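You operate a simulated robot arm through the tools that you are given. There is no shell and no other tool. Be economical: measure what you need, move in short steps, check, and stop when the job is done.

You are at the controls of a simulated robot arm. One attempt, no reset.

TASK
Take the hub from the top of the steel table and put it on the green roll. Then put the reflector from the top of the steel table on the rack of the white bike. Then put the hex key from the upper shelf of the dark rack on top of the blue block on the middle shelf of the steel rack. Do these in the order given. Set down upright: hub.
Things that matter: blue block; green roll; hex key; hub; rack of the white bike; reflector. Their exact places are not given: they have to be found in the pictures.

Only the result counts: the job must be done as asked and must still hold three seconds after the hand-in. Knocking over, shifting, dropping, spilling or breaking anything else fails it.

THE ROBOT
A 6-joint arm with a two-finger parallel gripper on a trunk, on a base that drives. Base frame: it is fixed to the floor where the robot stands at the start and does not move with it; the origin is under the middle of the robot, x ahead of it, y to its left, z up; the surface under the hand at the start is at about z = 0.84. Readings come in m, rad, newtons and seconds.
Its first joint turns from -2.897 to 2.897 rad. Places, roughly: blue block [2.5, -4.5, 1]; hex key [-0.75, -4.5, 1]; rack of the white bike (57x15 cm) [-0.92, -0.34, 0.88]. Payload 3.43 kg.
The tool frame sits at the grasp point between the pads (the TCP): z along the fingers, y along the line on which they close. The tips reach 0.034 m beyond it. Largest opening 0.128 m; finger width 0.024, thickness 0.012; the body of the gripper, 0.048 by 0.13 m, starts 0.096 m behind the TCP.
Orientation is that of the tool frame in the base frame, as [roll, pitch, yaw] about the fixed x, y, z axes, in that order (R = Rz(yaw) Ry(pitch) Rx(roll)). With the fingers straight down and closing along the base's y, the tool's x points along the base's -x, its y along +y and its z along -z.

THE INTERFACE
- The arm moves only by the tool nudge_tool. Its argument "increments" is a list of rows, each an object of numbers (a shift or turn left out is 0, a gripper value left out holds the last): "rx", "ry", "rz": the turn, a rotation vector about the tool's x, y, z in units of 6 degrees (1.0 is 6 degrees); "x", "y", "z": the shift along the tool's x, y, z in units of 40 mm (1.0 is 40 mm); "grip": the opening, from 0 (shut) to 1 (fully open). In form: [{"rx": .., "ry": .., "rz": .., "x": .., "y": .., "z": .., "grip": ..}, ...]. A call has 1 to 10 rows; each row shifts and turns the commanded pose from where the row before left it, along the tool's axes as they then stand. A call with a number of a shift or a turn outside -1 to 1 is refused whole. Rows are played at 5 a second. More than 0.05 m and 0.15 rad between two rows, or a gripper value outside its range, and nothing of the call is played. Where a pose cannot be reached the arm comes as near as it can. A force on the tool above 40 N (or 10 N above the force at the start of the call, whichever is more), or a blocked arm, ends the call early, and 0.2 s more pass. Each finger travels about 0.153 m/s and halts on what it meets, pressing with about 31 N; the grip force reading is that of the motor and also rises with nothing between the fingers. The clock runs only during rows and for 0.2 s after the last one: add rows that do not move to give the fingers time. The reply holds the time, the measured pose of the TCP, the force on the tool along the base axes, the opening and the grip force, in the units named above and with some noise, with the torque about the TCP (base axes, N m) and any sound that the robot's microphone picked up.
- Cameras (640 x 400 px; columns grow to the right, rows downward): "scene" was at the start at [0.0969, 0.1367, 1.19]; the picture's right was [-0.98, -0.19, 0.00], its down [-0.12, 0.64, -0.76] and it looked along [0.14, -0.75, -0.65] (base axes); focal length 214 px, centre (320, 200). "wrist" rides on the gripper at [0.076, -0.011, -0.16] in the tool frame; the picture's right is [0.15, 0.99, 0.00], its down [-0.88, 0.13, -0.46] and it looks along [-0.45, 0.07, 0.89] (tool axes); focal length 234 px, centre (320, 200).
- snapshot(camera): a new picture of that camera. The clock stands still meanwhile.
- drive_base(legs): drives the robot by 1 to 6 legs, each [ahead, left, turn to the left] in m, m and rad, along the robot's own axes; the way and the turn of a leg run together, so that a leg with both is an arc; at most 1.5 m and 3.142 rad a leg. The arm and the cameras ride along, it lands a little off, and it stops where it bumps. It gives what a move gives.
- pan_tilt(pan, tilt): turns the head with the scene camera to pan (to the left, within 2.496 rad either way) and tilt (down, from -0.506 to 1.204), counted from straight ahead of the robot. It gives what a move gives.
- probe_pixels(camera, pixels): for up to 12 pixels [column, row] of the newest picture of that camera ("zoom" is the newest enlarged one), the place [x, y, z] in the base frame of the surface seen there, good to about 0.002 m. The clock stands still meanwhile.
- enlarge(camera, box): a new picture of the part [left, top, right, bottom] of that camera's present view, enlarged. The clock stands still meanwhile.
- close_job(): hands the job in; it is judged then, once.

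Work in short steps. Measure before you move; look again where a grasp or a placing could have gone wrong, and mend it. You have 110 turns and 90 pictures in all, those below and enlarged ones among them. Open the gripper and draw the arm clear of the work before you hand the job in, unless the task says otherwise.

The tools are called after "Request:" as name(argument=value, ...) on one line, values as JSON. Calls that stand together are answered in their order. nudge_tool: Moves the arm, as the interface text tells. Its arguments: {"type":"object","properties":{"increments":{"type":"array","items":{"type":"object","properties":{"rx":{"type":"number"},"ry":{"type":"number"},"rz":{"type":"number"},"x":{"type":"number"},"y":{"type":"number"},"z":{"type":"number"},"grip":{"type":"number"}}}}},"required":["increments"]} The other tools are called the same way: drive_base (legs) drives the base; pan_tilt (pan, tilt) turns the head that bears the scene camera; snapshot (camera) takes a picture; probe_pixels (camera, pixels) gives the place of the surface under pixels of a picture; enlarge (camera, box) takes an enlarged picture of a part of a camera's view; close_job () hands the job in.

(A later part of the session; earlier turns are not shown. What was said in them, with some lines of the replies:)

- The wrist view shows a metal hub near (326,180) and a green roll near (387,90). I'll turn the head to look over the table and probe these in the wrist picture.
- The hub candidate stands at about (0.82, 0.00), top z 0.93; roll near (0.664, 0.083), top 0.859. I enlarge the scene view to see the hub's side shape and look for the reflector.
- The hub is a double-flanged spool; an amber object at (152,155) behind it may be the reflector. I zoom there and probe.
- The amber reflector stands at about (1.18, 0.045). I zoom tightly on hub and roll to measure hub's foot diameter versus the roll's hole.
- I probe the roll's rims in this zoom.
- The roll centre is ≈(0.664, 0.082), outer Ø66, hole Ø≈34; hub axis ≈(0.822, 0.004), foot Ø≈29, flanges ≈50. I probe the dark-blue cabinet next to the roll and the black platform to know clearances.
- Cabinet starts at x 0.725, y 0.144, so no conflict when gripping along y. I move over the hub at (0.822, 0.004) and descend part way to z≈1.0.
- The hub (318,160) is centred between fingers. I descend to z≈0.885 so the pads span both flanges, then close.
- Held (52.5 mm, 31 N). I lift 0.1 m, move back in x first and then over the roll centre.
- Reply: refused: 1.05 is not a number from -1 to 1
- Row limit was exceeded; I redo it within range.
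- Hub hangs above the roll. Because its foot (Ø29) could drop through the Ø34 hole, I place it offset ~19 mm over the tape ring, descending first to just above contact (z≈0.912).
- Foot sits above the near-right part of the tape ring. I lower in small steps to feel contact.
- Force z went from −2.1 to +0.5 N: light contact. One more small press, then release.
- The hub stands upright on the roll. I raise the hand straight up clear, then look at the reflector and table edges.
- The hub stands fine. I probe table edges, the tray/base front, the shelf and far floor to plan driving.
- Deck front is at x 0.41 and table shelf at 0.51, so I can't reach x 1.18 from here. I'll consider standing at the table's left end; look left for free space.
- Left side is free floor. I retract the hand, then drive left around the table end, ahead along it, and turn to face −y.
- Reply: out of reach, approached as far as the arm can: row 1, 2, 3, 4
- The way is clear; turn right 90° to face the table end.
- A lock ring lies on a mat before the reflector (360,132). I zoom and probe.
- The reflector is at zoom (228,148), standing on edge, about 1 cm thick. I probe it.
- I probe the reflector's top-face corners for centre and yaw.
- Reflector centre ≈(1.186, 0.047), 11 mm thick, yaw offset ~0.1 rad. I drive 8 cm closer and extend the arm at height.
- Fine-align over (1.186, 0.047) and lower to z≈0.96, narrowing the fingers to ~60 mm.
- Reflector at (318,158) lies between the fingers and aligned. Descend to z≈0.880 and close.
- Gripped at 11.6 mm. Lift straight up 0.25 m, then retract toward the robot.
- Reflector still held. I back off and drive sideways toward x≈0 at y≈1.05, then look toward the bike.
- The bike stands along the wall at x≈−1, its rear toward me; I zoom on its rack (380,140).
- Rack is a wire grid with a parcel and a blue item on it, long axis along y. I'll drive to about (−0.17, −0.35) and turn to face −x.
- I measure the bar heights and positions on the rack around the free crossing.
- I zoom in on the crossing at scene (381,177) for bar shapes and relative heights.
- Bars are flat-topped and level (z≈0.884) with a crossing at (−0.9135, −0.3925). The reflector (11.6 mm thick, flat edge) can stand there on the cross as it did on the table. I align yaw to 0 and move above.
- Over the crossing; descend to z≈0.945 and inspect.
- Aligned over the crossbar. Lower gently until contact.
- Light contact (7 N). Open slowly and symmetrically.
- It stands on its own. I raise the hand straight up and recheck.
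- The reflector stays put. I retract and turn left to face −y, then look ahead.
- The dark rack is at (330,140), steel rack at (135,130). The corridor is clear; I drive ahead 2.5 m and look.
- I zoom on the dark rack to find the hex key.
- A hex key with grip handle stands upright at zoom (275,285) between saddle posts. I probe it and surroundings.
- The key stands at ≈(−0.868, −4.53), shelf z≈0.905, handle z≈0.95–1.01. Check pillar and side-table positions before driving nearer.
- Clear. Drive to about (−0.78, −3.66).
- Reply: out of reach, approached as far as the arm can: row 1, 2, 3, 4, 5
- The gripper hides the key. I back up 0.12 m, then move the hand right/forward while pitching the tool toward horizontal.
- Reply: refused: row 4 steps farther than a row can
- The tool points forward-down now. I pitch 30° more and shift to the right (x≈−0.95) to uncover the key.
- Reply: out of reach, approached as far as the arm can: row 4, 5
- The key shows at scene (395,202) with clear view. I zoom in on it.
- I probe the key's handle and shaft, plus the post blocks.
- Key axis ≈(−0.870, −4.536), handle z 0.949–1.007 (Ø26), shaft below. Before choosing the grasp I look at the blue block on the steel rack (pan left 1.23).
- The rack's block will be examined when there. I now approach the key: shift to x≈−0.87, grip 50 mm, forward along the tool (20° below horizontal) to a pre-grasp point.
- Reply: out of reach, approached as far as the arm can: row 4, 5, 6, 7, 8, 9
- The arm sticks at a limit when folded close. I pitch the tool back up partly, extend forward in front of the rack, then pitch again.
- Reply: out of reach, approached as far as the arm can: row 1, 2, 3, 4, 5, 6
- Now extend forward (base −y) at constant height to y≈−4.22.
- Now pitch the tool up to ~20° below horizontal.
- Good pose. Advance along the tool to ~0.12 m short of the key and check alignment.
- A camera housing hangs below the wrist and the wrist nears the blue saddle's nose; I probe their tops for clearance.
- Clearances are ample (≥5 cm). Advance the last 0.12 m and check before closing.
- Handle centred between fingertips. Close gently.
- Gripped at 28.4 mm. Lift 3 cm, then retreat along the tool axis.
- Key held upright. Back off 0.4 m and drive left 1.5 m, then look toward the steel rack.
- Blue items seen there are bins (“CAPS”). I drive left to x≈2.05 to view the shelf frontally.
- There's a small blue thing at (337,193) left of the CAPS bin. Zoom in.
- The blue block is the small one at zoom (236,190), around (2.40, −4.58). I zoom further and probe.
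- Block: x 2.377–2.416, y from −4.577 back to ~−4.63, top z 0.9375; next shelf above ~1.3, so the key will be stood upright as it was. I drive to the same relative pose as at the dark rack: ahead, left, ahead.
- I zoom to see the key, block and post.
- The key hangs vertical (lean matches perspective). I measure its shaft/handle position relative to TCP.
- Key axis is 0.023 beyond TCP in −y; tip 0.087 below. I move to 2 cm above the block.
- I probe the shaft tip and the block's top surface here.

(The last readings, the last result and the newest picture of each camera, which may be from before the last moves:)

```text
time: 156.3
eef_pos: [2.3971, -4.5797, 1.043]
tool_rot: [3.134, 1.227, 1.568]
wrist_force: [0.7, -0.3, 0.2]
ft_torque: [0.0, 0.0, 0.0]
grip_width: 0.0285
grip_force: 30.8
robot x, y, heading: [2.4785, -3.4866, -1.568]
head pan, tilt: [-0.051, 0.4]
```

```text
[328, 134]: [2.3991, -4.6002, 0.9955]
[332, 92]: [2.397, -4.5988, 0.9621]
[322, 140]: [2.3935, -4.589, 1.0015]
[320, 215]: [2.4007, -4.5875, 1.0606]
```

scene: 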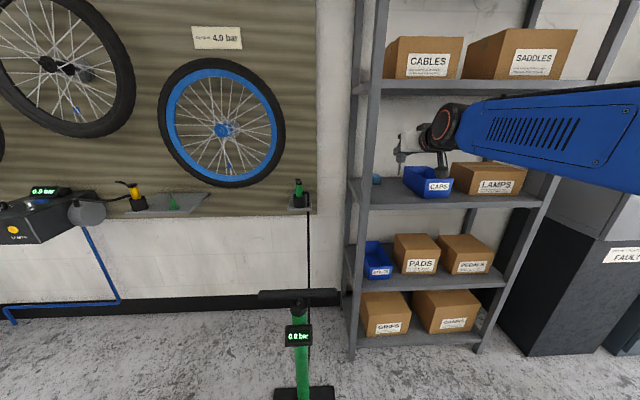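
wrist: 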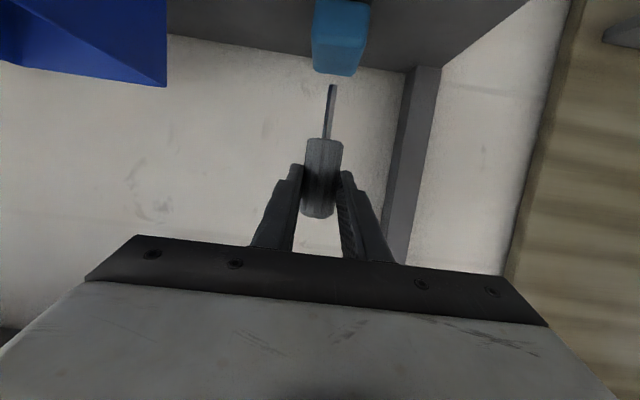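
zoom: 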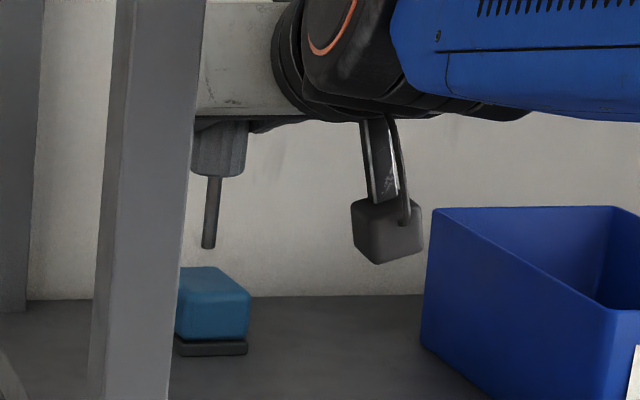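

Axis at (2.398, −4.603), right at the block's centre, and vertical. I descend 14 mm, then in ~1.5 mm steps to feel contact.

Request:
nudge_tool(increments=[{"x": 0.165, "z": 0.058}, {"x": 0.165, "z": 0.058}, {"x": 0.035, "z": 0.012}, {}])

Request:
nudge_tool(increments=[{"x": 0.024, "z": 0.008}, {"x": 0.024, "z": 0.008}, {}])

```text
time: 157.3
eef_pos: [2.397, -4.5807, 1.0272]
tool_rot: [3.134, 1.226, 1.568]
wrist_force: [0.7, -0.3, -0.9]
ft_torque: [0.02, -0.01, 0.0]
grip_width: 0.0285
grip_force: 30.9
robot x, y, heading: [2.4803, -3.4869, -1.561]
head pan, tilt: [-0.051, 0.4]
```

```text
time: 158.1
eef_pos: [2.3958, -4.5794, 1.0258]
tool_rot: [3.134, 1.227, 1.565]
wrist_force: [0.2, 0.1, -1.8]
ft_torque: [0.01, 0.0, -0.01]
grip_width: 0.0284
grip_force: 30.9
robot x, y, heading: [2.4849, -3.4857, -1.565]
head pan, tilt: [-0.051, 0.4]
```

No contact yet (−1.8 N). Continue with 1 mm steps.

Request:
nudge_tool(increments=[{"x": 0.02, "z": 0.007}, {}])

Request:
enlarge(camera="scene", box=[374, 160, 398, 186])

```text
time: 158.7
eef_pos: [2.3972, -4.5811, 1.0264]
tool_rot: [3.132, 1.227, 1.567]
wrist_force: [-0.4, -0.1, -2.1]
ft_torque: [-0.03, -0.03, 0.02]
grip_width: 0.0283
grip_force: 30.6
robot x, y, heading: [2.4833, -3.4854, -1.565]
head pan, tilt: [-0.051, 0.4]
```

```text
15.38 times, centred on (386, 173) of scene
```

zoom: 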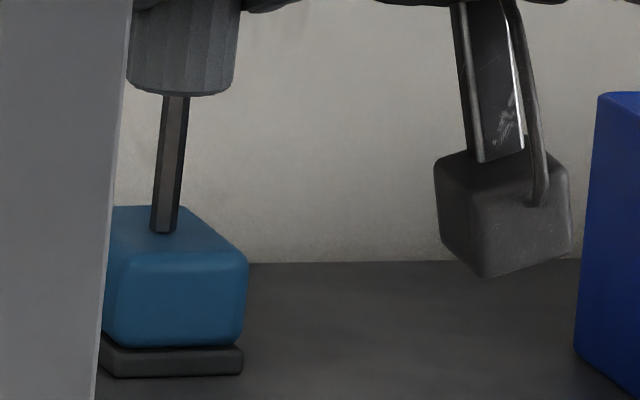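

Very near the surface. Continue in 0.6 mm steps.

Request:
nudge_tool(increments=[{"x": 0.015, "z": 0.005}, {}, {}])

Request:
nudge_tool(increments=[{"x": 0.015, "z": 0.005}, {}, {}])

```text
time: 159.5
eef_pos: [2.3967, -4.5786, 1.0255]
tool_rot: [3.134, 1.226, 1.567]
wrist_force: [-0.3, 0.1, 0.4]
ft_torque: [0.01, -0.01, 0.02]
grip_width: 0.0286
grip_force: 30.9
robot x, y, heading: [2.477, -3.4872, -1.562]
head pan, tilt: [-0.051, 0.4]
```

```text
time: 160.3
eef_pos: [2.3971, -4.5785, 1.0247]
tool_rot: [3.134, 1.226, 1.568]
wrist_force: [0.1, -0.7, 4.3]
ft_torque: [-0.15, -0.02, 0.06]
grip_width: 0.0284
grip_force: 31.4
robot x, y, heading: [2.4772, -3.4846, -1.562]
head pan, tilt: [-0.051, 0.4]
```

Contact at 4.3 N. Relax by 0.3 mm and inspect verticality.

Request:
nudge_tool(increments=[{"x": -0.008, "z": -0.003}, {}])

Request:
enlarge(camera="scene", box=[374, 160, 398, 186])

Request:
probe_pixels(camera="zoom", pixels=[[175, 110], [174, 130], [171, 150], [169, 170], [167, 190], [165, 210], [164, 228], [180, 60]])

```text
time: 160.9
eef_pos: [2.3972, -4.5797, 1.0237]
tool_rot: [3.135, 1.226, 1.567]
wrist_force: [0.3, -0.1, 2.9]
ft_torque: [-0.07, -0.04, 0.0]
grip_width: 0.0286
grip_force: 30.6
robot x, y, heading: [2.482, -3.4847, -1.566]
head pan, tilt: [-0.051, 0.4]
```

```text
15.38 times, centred on (386, 173) of scene
```

zoom: 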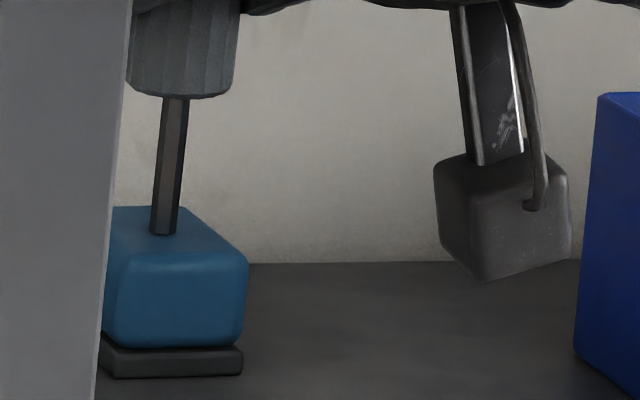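

```text
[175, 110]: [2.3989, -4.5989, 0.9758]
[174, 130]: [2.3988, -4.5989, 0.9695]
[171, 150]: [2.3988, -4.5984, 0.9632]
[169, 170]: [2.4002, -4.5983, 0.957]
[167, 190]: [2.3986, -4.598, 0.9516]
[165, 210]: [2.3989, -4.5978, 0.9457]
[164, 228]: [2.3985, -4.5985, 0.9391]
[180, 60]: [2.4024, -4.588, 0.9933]
```

Vertical within about 1°, foot on block centre with light force. Release gradually.

Request:
nudge_tool(increments=[{"grip": 0.23}, {"grip": 0.25}, {"grip": 0.28}, {"grip": 0.33}, {"grip": 0.39}, {}])

Request:
enlarge(camera="scene", box=[368, 140, 408, 186])

Request:
snapshot(camera="wrist")

```text
time: 162.3
eef_pos: [2.396, -4.579, 1.0228]
tool_rot: [3.136, 1.226, 1.567]
wrist_force: [0.0, 0.3, -0.7]
ft_torque: [0.01, 0.01, 0.03]
grip_width: 0.0499
grip_force: 0.1
robot x, y, heading: [2.476, -3.4822, -1.565]
head pan, tilt: [-0.051, 0.4]
```

```text
8.70 times, centred on (388, 163) of scene
```

zoom: 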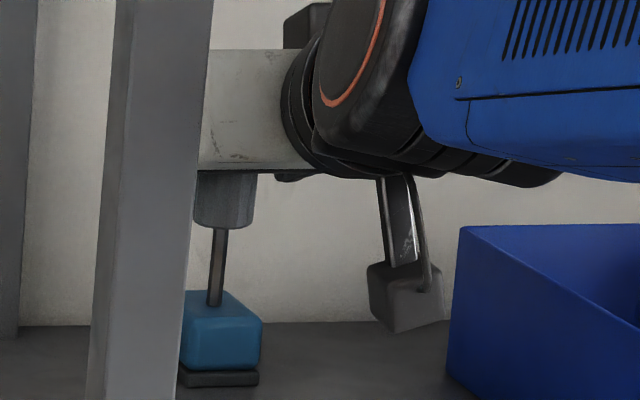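

```text
19 pictures are left
```

wrist: 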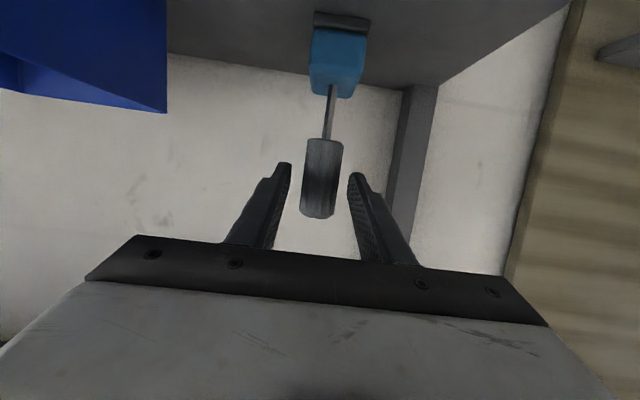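

The key stands freely on the block between the open fingers. Retreat straight back along the tool axis, slowly at first.

Request:
nudge_tool(increments=[{"z": -0.3}, {"z": -0.5}, {"z": -0.7}, {"z": -0.9}, {"z": -0.9}, {"z": -0.9}, {"z": -0.9}, {"z": -0.9}, {}])

Request:
drive_base(legs=[[-0.3, 0, 0]])

Request:
pan_tilt(pan=0.05, tilt=0.3)

Request:
snapshot(camera="scene")

Request:
snapshot(camera="wrist")

```text
time: 164.3
eef_pos: [2.3964, -4.3516, 1.1039]
tool_rot: [3.136, 1.228, 1.567]
wrist_force: [0.3, 0.5, 1.1]
ft_torque: [0.02, -0.02, -0.01]
grip_width: 0.0499
grip_force: 0.0
robot x, y, heading: [2.4802, -3.481, -1.562]
head pan, tilt: [-0.051, 0.4]
```

```text
time: 166.2
eef_pos: [2.3922, -4.0835, 1.1059]
tool_rot: [3.136, 1.23, 1.567]
wrist_force: [0.0, 0.1, -0.6]
ft_torque: [0.04, -0.01, -0.02]
grip_width: 0.05
grip_force: 0.1
robot x, y, heading: [2.4804, -3.2164, -1.568]
head pan, tilt: [-0.051, 0.4]
stopped in leg 1: the robot was blocked; the commanded pose is now the measured one
```

```text
time: 166.9
eef_pos: [2.3927, -4.0834, 1.1065]
tool_rot: [3.136, 1.23, 1.567]
wrist_force: [1.1, -0.4, 0.2]
ft_torque: [-0.02, 0.01, 0.01]
grip_width: 0.0502
grip_force: 0.0
robot x, y, heading: [2.4792, -3.2159, -1.567]
head pan, tilt: [0.051, 0.3]
```

```text
18 pictures are left
```

scene: 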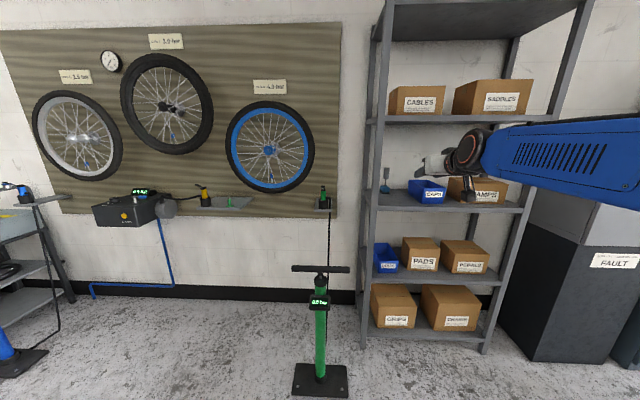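

```text
17 pictures are left
```

wrist: 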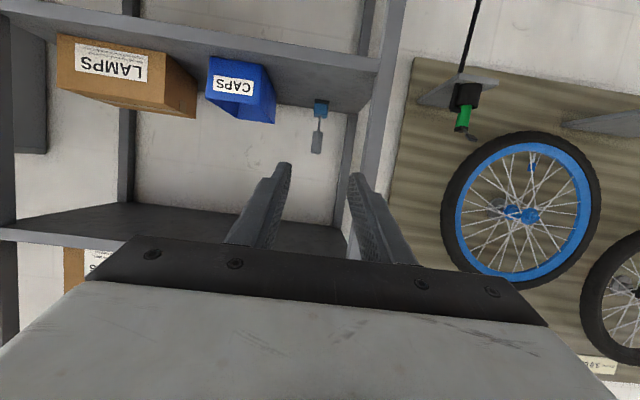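

The base stopped against something behind while the key stands fine. I look back-left at what it touched.

Request:
pan_tilt(pan=2.45, tilt=0.6)

Request:
snapshot(camera="scene")

```text
time: 169.1
eef_pos: [2.3928, -4.0829, 1.1065]
tool_rot: [3.138, 1.23, 1.567]
wrist_force: [0.0, 0.0, -0.4]
ft_torque: [0.02, 0.05, 0.0]
grip_width: 0.0499
grip_force: 0.0
robot x, y, heading: [2.4807, -3.2175, -1.569]
head pan, tilt: [2.45, 0.6]
```

```text
16 pictures are left
```

scene: 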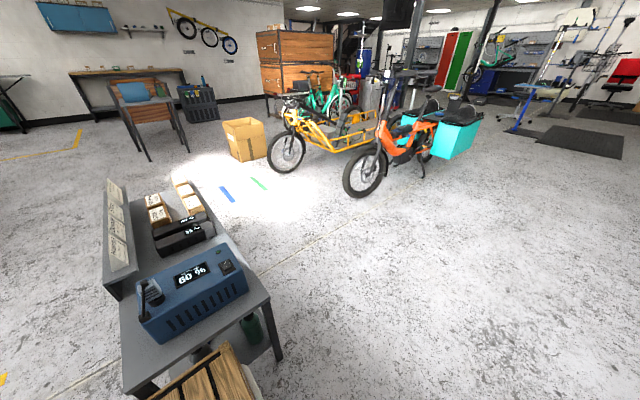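

The trolley and its items stand upright; my crate just touched it. I check whether its edge is where it was (y≈−2.788 at z 0.52) and move off it.

Request:
probe_pixels(camera="scene", pixels=[[283, 356], [272, 305], [200, 345], [122, 385], [105, 200], [190, 295]])

Request:
drive_base(legs=[[0.08, 0, 0]])

```text
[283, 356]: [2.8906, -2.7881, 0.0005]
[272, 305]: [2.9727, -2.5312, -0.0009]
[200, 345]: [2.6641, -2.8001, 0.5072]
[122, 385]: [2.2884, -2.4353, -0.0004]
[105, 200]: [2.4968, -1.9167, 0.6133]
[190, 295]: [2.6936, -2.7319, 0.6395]
```

```text
time: 170.2
eef_pos: [2.3922, -4.1636, 1.1069]
tool_rot: [3.137, 1.231, 1.564]
wrist_force: [-0.9, 0.4, 0.4]
ft_torque: [0.03, -0.03, -0.02]
grip_width: 0.0497
grip_force: 0.1
robot x, y, heading: [2.4813, -3.3, -1.568]
head pan, tilt: [2.45, 0.6]
```

The trolley is unmoved. Final check: look back toward the bike rack/table and re-view the key.

Request:
pan_tilt(pan=-2.4, tilt=0.15)

Request:
snapshot(camera="scene")

Request:
enlarge(camera="wrist", box=[270, 80, 370, 180])

```text
time: 174.0
eef_pos: [2.3926, -4.1627, 1.1067]
tool_rot: [3.136, 1.23, 1.567]
wrist_force: [-0.6, 0.4, 0.9]
ft_torque: [0.01, -0.02, 0.02]
grip_width: 0.0498
grip_force: 0.0
robot x, y, heading: [2.4837, -3.3002, -1.568]
head pan, tilt: [-2.4, 0.15]
```

```text
15 pictures are left
```

scene: 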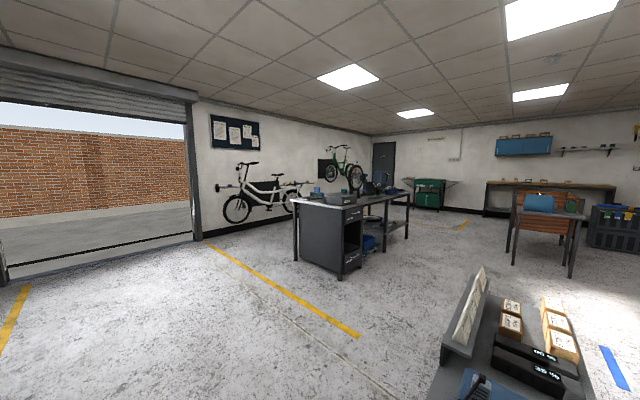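

```text
4.00 times, centred on (320, 130) of wrist
```

zoom: 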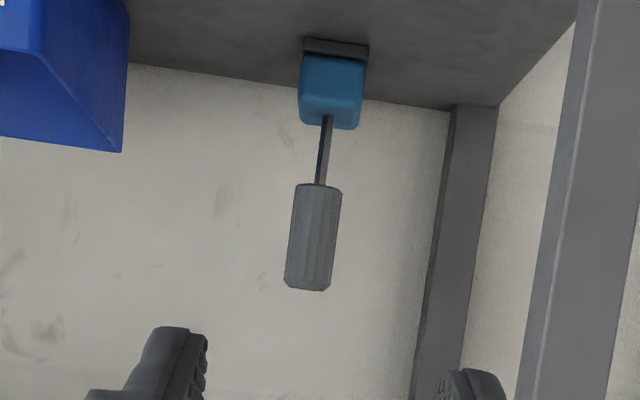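

The key still stands on the block. I zoom once on the bike rack to confirm the reflector.

Request:
enlarge(camera="scene", box=[260, 170, 320, 210])

Request:
enlarge(camera="scene", box=[330, 165, 410, 215])

```text
10.00 times, centred on (290, 190) of scene
```

zoom: 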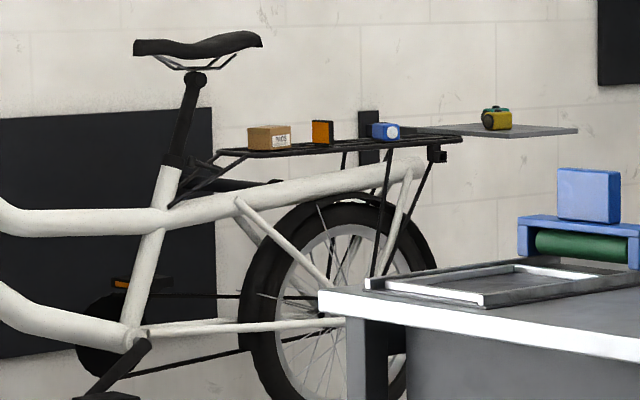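

```text
8.00 times, centred on (370, 190) of scene
```

zoom: 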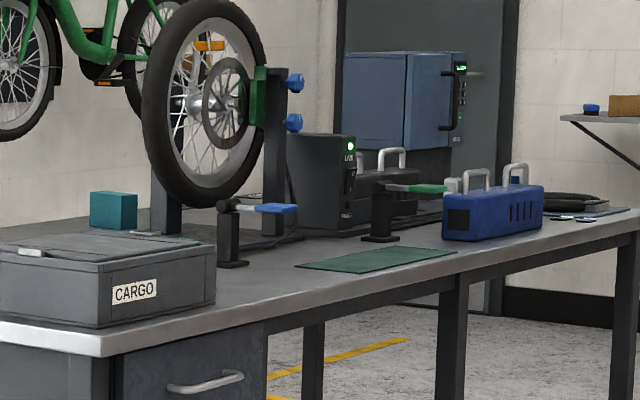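

The reflector still stands on the bike rack and the key on the block. The gripper is open and clear of the work, so I hand in.

Request:
close_job()

```text
The job is handed in.
```

I did all three moves in order and handed the job in: the hub is upright on the green roll, the reflector is on the white bike's rack, and the hex key is on the blue block.

- **Hub:** it stood upright when I released it. I set it about 19 mm off the roll's centre, because its foot could have dropped through the hole. The cabinet hid it in the final look, so I last saw it standing just after placing it.
- **Reflector:** it stands on edge where two bars of the rack cross, and it was still there in the final picture.
- **Hex key:** it stands on its tip on the block, as it did on the shelf, and it was still standing in the last close-up.
- **Bump:** while I was backing away from the steel rack, the robot's base touched a trolley and stopped. The trolley's edge measured about where it was before, and its items were still upright.
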